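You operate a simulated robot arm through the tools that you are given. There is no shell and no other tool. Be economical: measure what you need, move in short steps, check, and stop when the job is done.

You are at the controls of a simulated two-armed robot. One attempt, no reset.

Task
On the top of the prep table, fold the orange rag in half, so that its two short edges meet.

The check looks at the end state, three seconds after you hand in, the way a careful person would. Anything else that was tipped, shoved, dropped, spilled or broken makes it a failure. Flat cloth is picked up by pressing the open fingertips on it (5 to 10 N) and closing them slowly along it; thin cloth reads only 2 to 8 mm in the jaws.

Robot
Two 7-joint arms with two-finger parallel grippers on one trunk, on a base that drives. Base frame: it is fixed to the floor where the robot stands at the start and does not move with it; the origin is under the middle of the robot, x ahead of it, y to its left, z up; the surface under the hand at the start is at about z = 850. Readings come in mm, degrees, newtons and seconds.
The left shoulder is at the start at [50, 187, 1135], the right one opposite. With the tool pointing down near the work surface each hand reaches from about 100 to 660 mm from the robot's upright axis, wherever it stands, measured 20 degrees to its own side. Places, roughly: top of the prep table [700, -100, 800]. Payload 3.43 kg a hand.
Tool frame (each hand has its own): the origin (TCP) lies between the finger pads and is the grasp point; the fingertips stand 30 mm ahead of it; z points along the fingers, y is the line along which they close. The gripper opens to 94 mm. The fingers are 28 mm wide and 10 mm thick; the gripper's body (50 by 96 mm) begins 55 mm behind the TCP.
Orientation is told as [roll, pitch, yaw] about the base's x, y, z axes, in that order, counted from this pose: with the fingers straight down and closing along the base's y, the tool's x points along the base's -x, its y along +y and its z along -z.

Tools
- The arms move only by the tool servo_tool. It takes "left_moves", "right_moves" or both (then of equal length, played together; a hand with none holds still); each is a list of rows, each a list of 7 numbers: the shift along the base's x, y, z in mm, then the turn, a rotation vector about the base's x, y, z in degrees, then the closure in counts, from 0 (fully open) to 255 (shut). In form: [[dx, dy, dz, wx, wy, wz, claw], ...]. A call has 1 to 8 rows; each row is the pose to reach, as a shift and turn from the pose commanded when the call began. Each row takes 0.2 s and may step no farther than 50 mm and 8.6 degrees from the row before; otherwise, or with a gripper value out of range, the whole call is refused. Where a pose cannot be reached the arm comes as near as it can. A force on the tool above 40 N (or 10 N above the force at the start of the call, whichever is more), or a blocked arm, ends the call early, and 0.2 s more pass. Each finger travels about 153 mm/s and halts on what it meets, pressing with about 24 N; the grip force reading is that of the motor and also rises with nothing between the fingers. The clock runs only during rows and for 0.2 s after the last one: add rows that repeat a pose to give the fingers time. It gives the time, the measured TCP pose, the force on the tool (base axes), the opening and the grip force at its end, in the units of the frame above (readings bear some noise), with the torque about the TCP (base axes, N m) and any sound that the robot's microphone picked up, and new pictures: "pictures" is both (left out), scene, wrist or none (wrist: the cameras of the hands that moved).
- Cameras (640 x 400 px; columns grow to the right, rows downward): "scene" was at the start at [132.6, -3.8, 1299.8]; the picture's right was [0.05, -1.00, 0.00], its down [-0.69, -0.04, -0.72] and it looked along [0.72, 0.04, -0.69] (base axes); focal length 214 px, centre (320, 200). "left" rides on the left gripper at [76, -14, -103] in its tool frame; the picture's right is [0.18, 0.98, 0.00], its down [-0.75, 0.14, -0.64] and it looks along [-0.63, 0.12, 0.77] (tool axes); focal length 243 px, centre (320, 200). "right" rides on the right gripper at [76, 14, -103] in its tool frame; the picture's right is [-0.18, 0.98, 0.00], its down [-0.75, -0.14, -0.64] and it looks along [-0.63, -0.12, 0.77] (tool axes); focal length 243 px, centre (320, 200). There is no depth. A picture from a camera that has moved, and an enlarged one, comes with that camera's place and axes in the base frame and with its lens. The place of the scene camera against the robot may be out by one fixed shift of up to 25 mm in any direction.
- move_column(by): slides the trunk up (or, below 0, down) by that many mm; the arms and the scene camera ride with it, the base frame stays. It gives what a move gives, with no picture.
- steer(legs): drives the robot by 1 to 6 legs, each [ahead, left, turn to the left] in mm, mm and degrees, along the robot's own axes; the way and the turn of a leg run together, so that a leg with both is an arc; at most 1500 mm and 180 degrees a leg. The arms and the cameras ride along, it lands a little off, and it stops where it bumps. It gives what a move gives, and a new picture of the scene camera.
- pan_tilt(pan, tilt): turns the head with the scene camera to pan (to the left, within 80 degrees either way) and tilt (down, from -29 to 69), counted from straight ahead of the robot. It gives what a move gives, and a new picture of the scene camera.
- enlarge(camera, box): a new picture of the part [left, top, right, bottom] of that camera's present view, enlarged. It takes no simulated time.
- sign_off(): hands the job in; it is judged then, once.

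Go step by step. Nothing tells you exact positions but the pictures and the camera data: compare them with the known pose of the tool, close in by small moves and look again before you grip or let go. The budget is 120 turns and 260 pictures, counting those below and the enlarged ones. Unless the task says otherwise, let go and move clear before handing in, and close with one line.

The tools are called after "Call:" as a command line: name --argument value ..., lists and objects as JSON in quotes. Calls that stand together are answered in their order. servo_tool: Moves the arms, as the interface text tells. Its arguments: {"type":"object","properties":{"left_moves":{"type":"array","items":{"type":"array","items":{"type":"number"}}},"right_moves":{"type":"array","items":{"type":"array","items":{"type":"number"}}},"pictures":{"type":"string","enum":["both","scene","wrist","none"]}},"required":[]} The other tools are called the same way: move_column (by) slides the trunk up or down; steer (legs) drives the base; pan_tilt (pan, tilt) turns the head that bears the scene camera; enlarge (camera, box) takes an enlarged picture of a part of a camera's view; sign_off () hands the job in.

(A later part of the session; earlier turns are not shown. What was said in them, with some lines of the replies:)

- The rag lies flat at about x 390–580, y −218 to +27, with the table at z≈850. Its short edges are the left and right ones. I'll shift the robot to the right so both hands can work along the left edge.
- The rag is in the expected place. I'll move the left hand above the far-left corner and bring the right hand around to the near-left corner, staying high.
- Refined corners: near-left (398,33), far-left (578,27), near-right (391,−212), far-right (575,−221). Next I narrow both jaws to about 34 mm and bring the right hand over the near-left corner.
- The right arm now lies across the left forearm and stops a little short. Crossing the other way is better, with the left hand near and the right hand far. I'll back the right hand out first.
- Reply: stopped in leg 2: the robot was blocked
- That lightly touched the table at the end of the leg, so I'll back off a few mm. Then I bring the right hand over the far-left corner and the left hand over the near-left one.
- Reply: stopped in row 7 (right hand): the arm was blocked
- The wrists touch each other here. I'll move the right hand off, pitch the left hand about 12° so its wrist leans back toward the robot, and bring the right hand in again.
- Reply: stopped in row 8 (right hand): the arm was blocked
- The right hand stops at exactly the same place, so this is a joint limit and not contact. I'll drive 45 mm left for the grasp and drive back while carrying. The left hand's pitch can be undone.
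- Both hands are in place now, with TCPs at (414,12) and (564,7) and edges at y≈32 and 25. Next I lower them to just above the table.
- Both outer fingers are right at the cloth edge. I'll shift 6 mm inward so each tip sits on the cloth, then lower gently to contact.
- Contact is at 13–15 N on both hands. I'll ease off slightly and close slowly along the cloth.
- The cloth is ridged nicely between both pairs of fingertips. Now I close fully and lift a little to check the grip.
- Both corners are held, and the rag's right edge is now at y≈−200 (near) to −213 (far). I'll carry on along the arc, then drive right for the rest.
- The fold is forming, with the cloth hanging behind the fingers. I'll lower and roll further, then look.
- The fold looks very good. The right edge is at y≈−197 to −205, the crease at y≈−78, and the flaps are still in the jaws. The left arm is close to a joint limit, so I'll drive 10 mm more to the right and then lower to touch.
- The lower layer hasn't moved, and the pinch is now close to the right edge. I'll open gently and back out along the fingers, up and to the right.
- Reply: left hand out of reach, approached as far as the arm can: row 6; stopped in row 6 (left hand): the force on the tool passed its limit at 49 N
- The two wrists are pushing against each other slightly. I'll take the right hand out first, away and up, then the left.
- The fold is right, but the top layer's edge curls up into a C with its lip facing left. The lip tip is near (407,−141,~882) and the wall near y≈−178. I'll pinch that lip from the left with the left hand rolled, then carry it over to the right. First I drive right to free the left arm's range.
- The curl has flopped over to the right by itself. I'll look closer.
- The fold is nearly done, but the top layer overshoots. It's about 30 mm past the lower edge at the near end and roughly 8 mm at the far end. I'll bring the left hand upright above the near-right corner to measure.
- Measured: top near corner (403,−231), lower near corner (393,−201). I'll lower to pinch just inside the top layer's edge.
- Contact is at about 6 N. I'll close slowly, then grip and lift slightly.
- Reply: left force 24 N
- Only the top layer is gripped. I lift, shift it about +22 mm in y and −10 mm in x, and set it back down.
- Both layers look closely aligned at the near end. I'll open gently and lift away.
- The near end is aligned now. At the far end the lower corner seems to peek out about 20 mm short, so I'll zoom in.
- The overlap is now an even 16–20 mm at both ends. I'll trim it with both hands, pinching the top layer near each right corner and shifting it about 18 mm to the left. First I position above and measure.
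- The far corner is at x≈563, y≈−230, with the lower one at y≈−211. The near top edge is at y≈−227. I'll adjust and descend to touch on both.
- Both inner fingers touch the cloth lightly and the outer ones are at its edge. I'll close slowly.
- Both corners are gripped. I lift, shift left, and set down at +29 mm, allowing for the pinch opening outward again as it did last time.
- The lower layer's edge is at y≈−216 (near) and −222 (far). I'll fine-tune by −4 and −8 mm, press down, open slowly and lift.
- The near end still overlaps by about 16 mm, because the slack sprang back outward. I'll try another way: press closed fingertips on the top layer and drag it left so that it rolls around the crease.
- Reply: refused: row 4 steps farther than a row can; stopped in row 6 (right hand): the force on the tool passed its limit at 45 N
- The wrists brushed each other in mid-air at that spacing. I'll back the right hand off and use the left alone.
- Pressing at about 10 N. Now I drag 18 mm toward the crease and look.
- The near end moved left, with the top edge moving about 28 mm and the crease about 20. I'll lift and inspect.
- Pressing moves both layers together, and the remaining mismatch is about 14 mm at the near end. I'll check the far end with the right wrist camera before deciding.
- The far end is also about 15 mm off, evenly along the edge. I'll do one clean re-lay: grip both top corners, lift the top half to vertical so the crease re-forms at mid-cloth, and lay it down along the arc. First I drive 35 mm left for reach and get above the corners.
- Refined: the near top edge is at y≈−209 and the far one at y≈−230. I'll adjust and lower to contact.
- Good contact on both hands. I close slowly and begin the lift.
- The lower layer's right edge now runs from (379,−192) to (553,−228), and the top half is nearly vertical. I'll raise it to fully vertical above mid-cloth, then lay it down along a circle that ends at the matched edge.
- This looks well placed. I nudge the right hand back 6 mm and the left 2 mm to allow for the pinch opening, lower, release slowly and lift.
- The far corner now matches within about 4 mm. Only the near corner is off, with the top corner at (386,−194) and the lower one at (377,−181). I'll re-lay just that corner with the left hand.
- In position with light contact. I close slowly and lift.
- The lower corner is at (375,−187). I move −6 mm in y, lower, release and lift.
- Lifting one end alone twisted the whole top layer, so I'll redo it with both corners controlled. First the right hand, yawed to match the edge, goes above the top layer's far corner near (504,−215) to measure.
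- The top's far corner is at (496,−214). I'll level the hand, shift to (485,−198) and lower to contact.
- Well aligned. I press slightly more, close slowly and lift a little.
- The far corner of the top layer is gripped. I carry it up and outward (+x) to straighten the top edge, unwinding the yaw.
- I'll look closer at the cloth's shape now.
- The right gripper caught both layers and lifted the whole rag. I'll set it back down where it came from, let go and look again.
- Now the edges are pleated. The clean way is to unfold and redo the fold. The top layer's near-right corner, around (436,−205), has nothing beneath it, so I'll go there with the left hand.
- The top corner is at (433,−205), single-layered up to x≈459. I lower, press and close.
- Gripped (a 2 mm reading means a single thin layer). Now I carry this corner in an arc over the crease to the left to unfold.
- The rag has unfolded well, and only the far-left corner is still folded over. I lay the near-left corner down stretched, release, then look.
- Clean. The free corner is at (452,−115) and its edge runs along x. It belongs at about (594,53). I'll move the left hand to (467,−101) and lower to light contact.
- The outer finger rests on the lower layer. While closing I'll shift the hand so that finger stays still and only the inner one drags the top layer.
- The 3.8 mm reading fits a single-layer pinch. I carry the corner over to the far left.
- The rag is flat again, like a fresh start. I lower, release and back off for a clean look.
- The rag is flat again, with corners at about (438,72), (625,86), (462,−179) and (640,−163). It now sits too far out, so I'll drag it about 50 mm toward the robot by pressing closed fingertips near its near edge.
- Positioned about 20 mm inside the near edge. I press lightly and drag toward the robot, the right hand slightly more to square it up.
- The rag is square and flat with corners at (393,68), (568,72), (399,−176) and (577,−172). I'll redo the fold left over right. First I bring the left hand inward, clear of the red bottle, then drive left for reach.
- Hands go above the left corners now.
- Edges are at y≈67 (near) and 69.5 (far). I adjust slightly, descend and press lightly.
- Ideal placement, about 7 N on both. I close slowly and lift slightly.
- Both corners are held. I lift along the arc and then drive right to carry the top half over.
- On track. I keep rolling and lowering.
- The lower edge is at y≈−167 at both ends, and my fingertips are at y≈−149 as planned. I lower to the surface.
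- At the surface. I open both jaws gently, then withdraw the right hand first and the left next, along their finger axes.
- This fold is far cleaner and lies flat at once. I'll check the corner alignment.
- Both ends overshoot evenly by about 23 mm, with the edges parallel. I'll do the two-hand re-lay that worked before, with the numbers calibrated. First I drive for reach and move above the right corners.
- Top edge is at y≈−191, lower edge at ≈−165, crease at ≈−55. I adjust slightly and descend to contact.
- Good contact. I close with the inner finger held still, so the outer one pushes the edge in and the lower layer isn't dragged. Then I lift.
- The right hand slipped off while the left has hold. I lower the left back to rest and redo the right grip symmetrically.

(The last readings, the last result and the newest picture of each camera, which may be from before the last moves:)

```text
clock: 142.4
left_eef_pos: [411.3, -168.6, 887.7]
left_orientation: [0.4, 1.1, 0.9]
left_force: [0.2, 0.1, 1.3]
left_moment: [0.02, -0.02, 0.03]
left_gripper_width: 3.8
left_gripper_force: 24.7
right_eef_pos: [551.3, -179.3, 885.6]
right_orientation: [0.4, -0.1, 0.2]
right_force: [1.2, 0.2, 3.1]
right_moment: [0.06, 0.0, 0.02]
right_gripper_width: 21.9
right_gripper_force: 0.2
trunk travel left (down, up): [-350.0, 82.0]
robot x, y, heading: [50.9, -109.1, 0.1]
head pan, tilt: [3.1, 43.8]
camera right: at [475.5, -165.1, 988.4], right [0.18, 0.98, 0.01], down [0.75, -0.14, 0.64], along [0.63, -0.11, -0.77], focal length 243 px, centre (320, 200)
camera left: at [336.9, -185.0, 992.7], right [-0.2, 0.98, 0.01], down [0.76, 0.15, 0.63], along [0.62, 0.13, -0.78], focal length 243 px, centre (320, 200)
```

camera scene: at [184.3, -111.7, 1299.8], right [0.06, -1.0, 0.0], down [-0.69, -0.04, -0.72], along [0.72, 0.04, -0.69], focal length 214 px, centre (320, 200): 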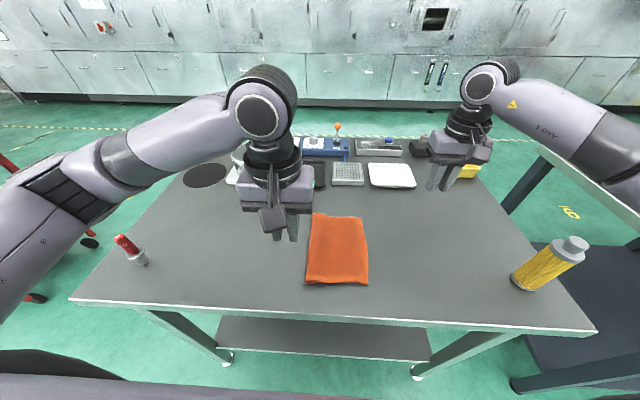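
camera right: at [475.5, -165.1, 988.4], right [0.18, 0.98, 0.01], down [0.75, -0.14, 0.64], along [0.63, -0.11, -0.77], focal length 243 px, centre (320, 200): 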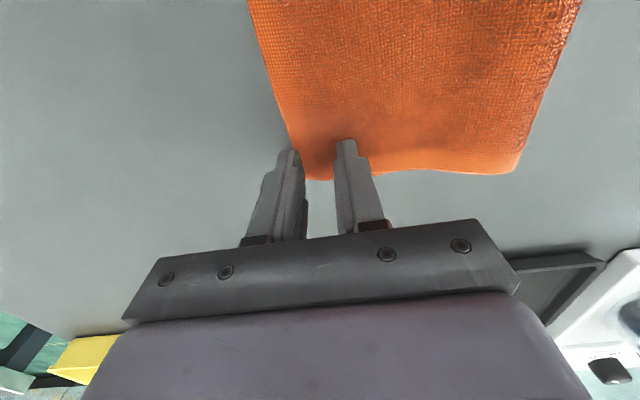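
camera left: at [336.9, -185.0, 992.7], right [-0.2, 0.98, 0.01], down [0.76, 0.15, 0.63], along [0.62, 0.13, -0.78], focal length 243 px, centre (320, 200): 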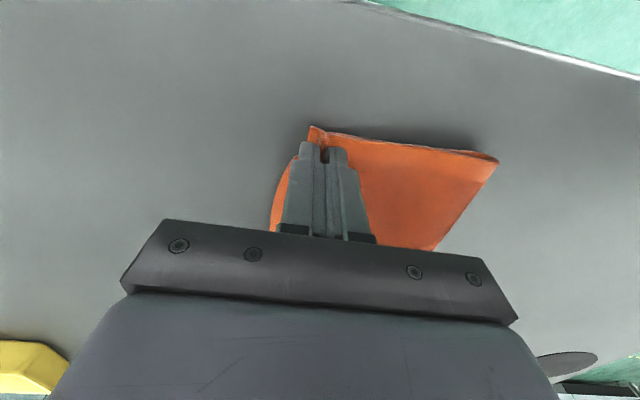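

Call:
servo_tool --right_moves '[[0, 0, -1, 0, 0, 0, 203], [0, 0, -1.3, 0, 0, 0, 211], [0, 0, -1.3, 0, 0, 0, 219], [0, 0, -1.3, 0, 0, 0, 228], [0, 0, -1.3, 0, 0, 0, 240], [0, 0, -1.3, 0, 0, 0, 255], [0, 0, -1.3, 0, 0, 0, 255]]' --pictures "none"

Call:
servo_tool --left_moves '[[0, 3, 12, 0, 0, 0, 255], [0, 8, 26, 0, 0, 0, 255], [0, 8, 26, 0, 0, 0, 255]]' --right_moves '[[0, 5, 14, 0, 0, 0, 255], [0, 12, 30, 0, 0, 0, 255], [0, 12, 30, 0, 0, 0, 255]]' --pictures "wrist"

```text
clock: 144.0
left_eef_pos: [410.6, -168.7, 888.6]
left_orientation: [0.3, 0.9, 0.9]
left_force: [-2.8, -0.3, -1.1]
left_moment: [-0.03, -0.1, 0.03]
left_gripper_width: 3.7
left_gripper_force: 24.7
right_eef_pos: [550.9, -177.6, 886.0]
right_orientation: [0.4, -0.1, 0.3]
right_force: [2.7, 2.3, 13.6]
right_moment: [0.17, 0.41, -0.02]
right_gripper_width: 4.3
right_gripper_force: 24.2
trunk travel left (down, up): [-350.0, 82.0]
robot x, y, heading: [49.9, -110.3, 0.2]
head pan, tilt: [3.1, 43.8]
```

```text
clock: 144.8
left_eef_pos: [412.2, -161.4, 914.9]
left_orientation: [0.4, 1.0, 0.9]
left_force: [-0.4, 0.3, -0.2]
left_moment: [0.03, 0.0, 0.01]
left_gripper_width: 3.7
left_gripper_force: 24.0
right_eef_pos: [552.1, -166.8, 914.9]
right_orientation: [0.2, -0.1, 0.2]
right_force: [0.3, 0.1, 1.0]
right_moment: [0.02, -0.03, -0.01]
right_gripper_width: 3.9
right_gripper_force: 23.8
trunk travel left (down, up): [-350.0, 82.0]
robot x, y, heading: [50.5, -104.6, 0.2]
head pan, tilt: [3.1, 43.8]
camera right: at [476.4, -152.4, 1016.4], right [0.18, 0.98, 0.0], down [0.75, -0.14, 0.64], along [0.63, -0.11, -0.77], focal length 243 px, centre (320, 200)
camera left: at [336.2, -177.0, 1019.9], right [-0.2, 0.98, 0.01], down [0.76, 0.15, 0.63], along [0.62, 0.13, -0.78], focal length 243 px, centre (320, 200)
```

right: 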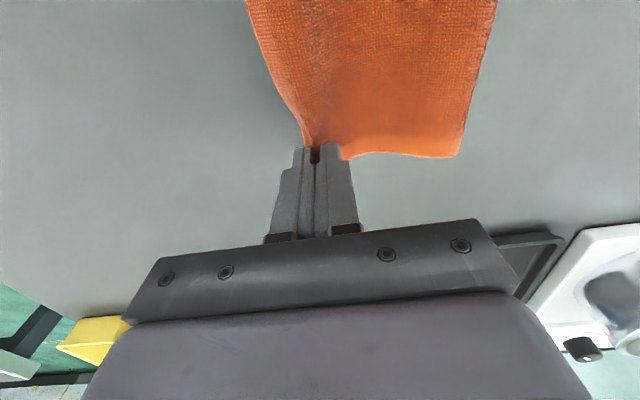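
left: 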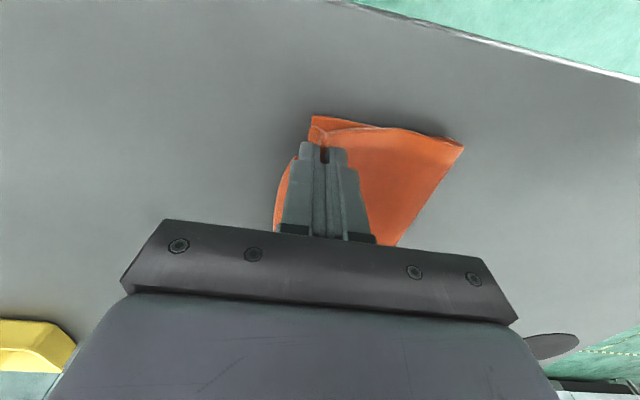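

Both are gripped, single layer. I lift to near-vertical over the mid-line and look at the lower edge.

Call:
servo_tool --left_moves '[[0, 12, 18, 0, 0, 0, 255], [0, 28, 34, 0, 0, 0, 255], [0, 46, 46, 0, 0, 0, 255], [0, 66, 54, 0, 0, 0, 255], [0, 86, 59, 0, 0, 0, 255], [0, 104, 61, 0, 0, 0, 255], [0, 104, 61, 0, 0, 0, 255]]' --right_moves '[[0, 12, 18, 0, 0, 0, 255], [0, 28, 34, 0, 0, 0, 255], [2, 46, 46, 0, 0, 0, 255], [3, 68, 54, 0, 0, 0, 255], [4, 90, 59, 0, 0, 0, 255], [4, 109, 61, 0, 0, 0, 255], [4, 109, 61, 0, 0, 0, 255]]'

```text
clock: 146.4
left_eef_pos: [412.1, -56.8, 974.8]
left_orientation: [0.4, 0.9, 0.9]
left_force: [0.4, 0.5, -0.1]
left_moment: [0.0, -0.02, -0.03]
left_gripper_width: 3.4
left_gripper_force: 24.1
right_eef_pos: [557.9, -57.6, 976.5]
right_orientation: [0.2, 0.0, 0.2]
right_force: [-1.4, -0.1, -0.5]
right_moment: [0.0, 0.02, -0.02]
right_gripper_width: 4.1
right_gripper_force: 23.8
trunk travel left (down, up): [-350.0, 82.0]
robot x, y, heading: [49.5, -110.5, 0.0]
head pan, tilt: [3.1, 43.8]
camera scene: at [184.4, -112.2, 1299.8], right [0.06, -1.0, 0.0], down [-0.69, -0.04, -0.72], along [0.72, 0.04, -0.69], focal length 214 px, centre (320, 200)
camera right: at [481.5, -44.2, 1077.3], right [0.18, 0.98, 0.0], down [0.75, -0.14, 0.64], along [0.63, -0.11, -0.77], focal length 243 px, centre (320, 200)
camera left: at [336.9, -72.4, 1078.7], right [-0.2, 0.98, 0.01], down [0.76, 0.15, 0.63], along [0.62, 0.13, -0.78], focal length 243 px, centre (320, 200)
```

scene: 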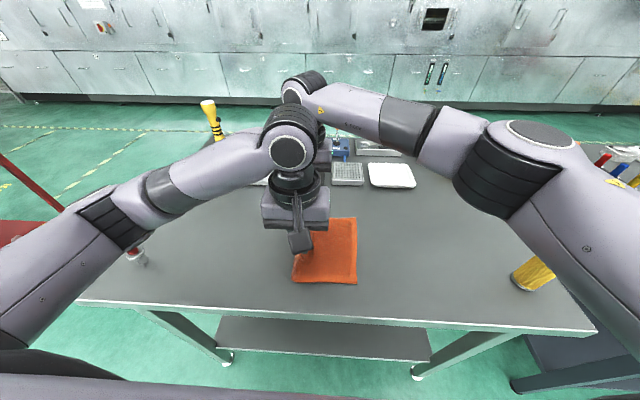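
right: 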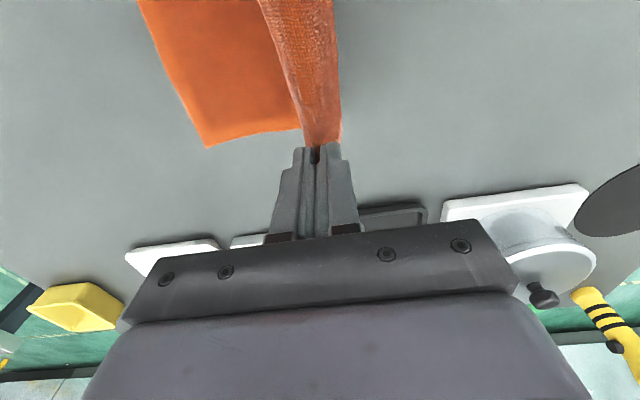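
left: 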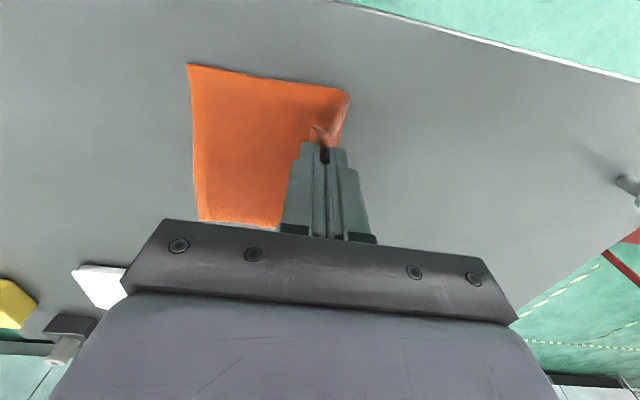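

The lower edge is at y≈−169 (near) and −179 (far). I lay the top down along the arc, ending at TCP y −144 and −155.

Call:
servo_tool --left_moves '[[1, 11, 6, 0, 0, 0, 255], [2, -15, 4, 0, 0, 0, 255], [2, -39, -6, 0, 0, 0, 255], [3, -60, -22, 0, 0, 0, 255], [3, -76, -43, 0, 0, 0, 255], [3, -86, -65, 0, 0, 0, 255], [3, -87, -78, 0, 0, 0, 255], [3, -87, -80, 0, 0, 0, 255]]' --right_moves '[[1, 2, 6, 0, 0, 0, 255], [1, -24, 4, 0, 0, 0, 255], [1, -48, -6, 0, 0, 0, 255], [1, -70, -22, 0, 0, 0, 255], [1, -86, -43, 0, 0, 0, 255], [1, -96, -65, 0, 0, 0, 255], [1, -97, -79, 0, 0, 0, 255], [1, -97, -82, 0, 0, 0, 255]]' --pictures "wrist"

```text
clock: 148.2
left_eef_pos: [414.5, -145.1, 895.5]
left_orientation: [0.4, 0.9, 0.9]
left_force: [0.6, -0.4, -0.2]
left_moment: [0.01, 0.0, 0.0]
left_gripper_width: 3.5
left_gripper_force: 24.5
right_eef_pos: [557.0, -155.6, 893.8]
right_orientation: [0.2, 0.0, 0.2]
right_force: [-1.0, 0.2, 0.5]
right_moment: [0.0, 0.01, -0.03]
right_gripper_width: 3.5
right_gripper_force: 23.6
trunk travel left (down, up): [-350.0, 82.0]
robot x, y, heading: [52.4, -108.9, 0.2]
head pan, tilt: [3.1, 43.8]
camera right: at [481.0, -141.4, 995.6], right [0.18, 0.98, 0.0], down [0.75, -0.14, 0.64], along [0.63, -0.11, -0.77], focal length 243 px, centre (320, 200)
camera left: at [340.5, -160.7, 999.5], right [-0.2, 0.98, 0.01], down [0.76, 0.15, 0.63], along [0.62, 0.13, -0.78], focal length 243 px, centre (320, 200)
```

right: 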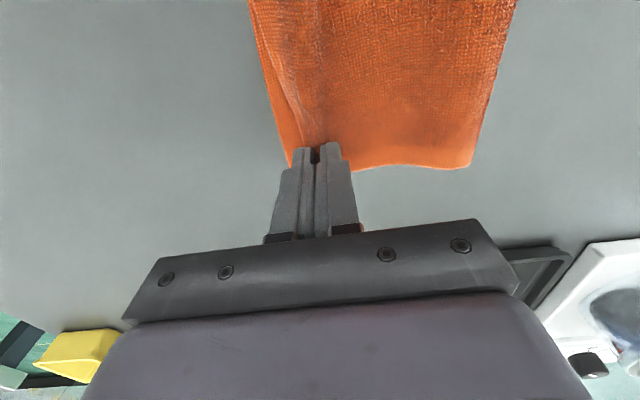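
left: 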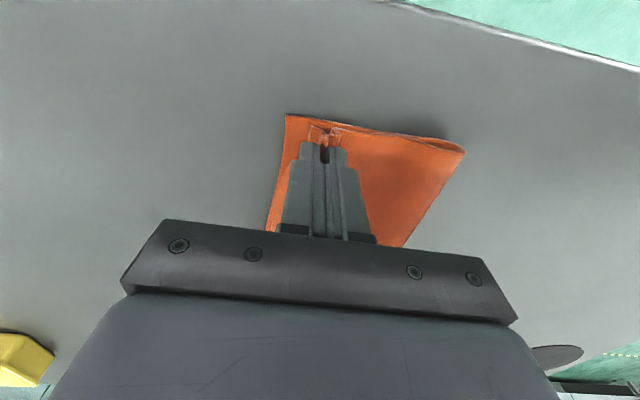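

Both look right. I lower gently, open slowly and lift straight up.

Call:
servo_tool --left_moves '[[0, 0, -4, 0, 0, 0, 255], [0, 0, -6.5, 0, 0, 0, 255], [0, 0, -6.5, 0, 0, 0, 247], [0, 0, -6, 0, 0, 0, 238], [0, 0, -4, 0, 0, 0, 226], [0, 0, 2, 0, 0, 0, 215], [0, 0, 22, 0, 0, 0, 205], [0, 0, 58, 0, 0, 0, 205]]' --right_moves '[[0, 0, -3, 0, 0, 0, 255], [0, 0, -5, 0, 0, 0, 255], [0, 0, -5, 0, 0, 0, 247], [0, 0, -5, 0, 0, 0, 238], [0, 0, -3, 0, 0, 0, 226], [0, 0, 3, 0, 0, 0, 215], [0, 0, 23, 0, 0, 0, 205], [0, 0, 59, 0, 0, 0, 205]]' --pictures "none"

Call:
servo_tool --left_moves '[[0, 0, 30, 0, 0, 0, 205], [0, 30, 50, 0, 0, 0, 205], [0, 70, 50, 0, 0, 0, 205], [0, 110, 50, 0, 0, 0, 205], [0, 140, 50, 0, 0, 0, 205], [0, 140, 50, 0, 0, 0, 205]]' --right_moves '[[0, 0, 30, 0, 0, 0, 205], [0, -30, 50, 0, 0, 0, 205], [0, -65, 50, 8, 0, 0, 205], [15, -95, 40, 16, 0, 0, 205], [25, -105, 20, 24, 0, 0, 205], [25, -105, 10, 32, 0, 0, 205]]' --pictures "scene"

Call:
enlarge --camera "scene" --box '[275, 190, 395, 295]'

Call:
enlarge --camera "right" --box '[180, 0, 460, 160]'

Call:
enlarge --camera "scene" --box '[330, 260, 370, 290]'

```text
clock: 150.0
left_eef_pos: [414.4, -144.7, 952.6]
left_orientation: [0.3, 1.0, 0.9]
left_force: [0.1, -0.1, -0.2]
left_moment: [0.03, 0.0, 0.01]
left_gripper_width: 18.5
left_gripper_force: 0.0
right_eef_pos: [557.1, -154.2, 952.1]
right_orientation: [0.3, 0.0, 0.2]
right_force: [0.1, -0.4, 0.0]
right_moment: [0.01, -0.01, -0.04]
right_gripper_width: 18.2
right_gripper_force: 0.1
trunk travel left (down, up): [-350.0, 82.0]
robot x, y, heading: [51.0, -111.7, 0.0]
head pan, tilt: [3.1, 43.8]
```

```text
clock: 151.4
left_eef_pos: [415.4, -4.5, 1002.2]
left_orientation: [0.4, 1.0, 0.9]
left_force: [0.4, 0.7, 0.0]
left_moment: [0.0, 0.03, -0.01]
left_gripper_width: 18.3
left_gripper_force: 0.0
right_eef_pos: [581.4, -259.1, 961.8]
right_orientation: [32.4, -0.2, 0.1]
right_force: [0.0, 0.1, -0.1]
right_moment: [-0.01, 0.01, 0.0]
right_gripper_width: 18.3
right_gripper_force: 0.2
trunk travel left (down, up): [-350.0, 82.0]
robot x, y, heading: [48.8, -108.3, 0.2]
head pan, tilt: [3.1, 43.8]
camera scene: at [184.4, -112.5, 1299.8], right [0.06, -1.0, 0.0], down [-0.69, -0.04, -0.72], along [0.72, 0.04, -0.69], focal length 214 px, centre (320, 200)
```

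scene: 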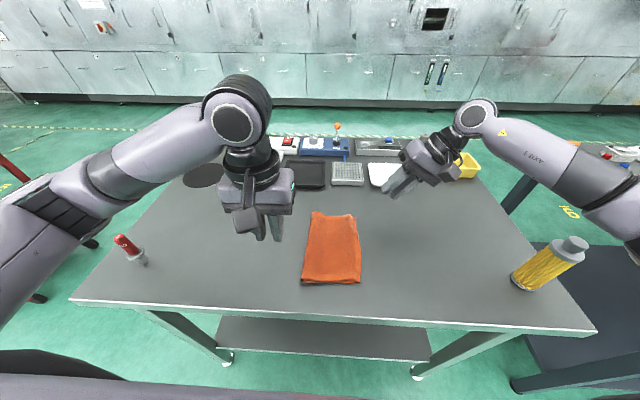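

```text
3.81 times, centred on (335, 242) of scene
camera zoom: at [184.4, -112.5, 1299.8], right [0.06, -1.0, 0.0], down [-0.69, -0.04, -0.72], along [0.72, 0.04, -0.69], focal length 817 px, centre (263, 38)
```

zoom: 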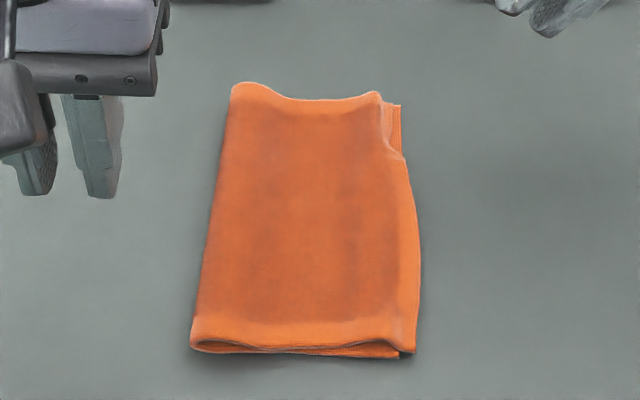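

```text
2.29 times, centred on (320, 80) of right
camera zoom: at [505.4, -301.1, 1055.3], right [0.18, 0.83, 0.53], down [0.75, -0.46, 0.47], along [0.63, 0.31, -0.71], focal length 555 px, centre (320, 474)
```

zoom: 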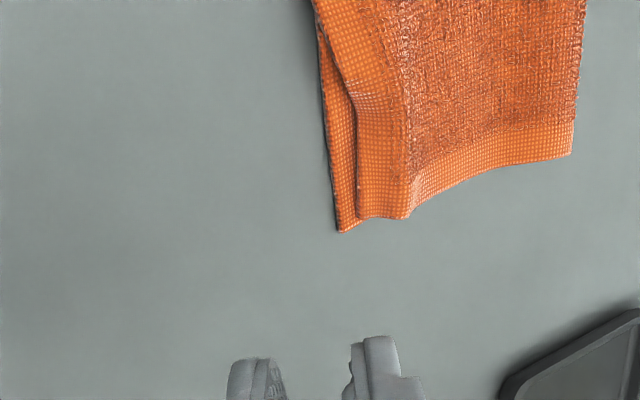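

```text
13.33 times, centred on (350, 275) of scene
camera zoom: at [184.4, -112.5, 1299.8], right [0.06, -1.0, 0.0], down [-0.69, -0.04, -0.72], along [0.72, 0.04, -0.69], focal length 2860 px, centre (-80, -800)
```

zoom: 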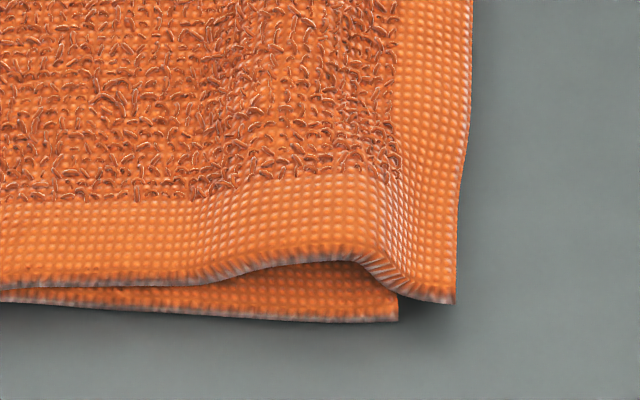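

The rag is folded in half. The short edges meet within about 10 mm at both corners, it lies flat, and nothing else on the table has moved. Both grippers are open, have let go and are clear above the table, so I hand in.

Call:
sign_off

```text
The job is handed in.
```

The orange rag is folded in half on the prep table with its short edges meeting. At hand-in the top layer's edge was about 9 mm past the lower one at the near corner and about 12 mm short of it at the far corner, with a slight wrinkle there.
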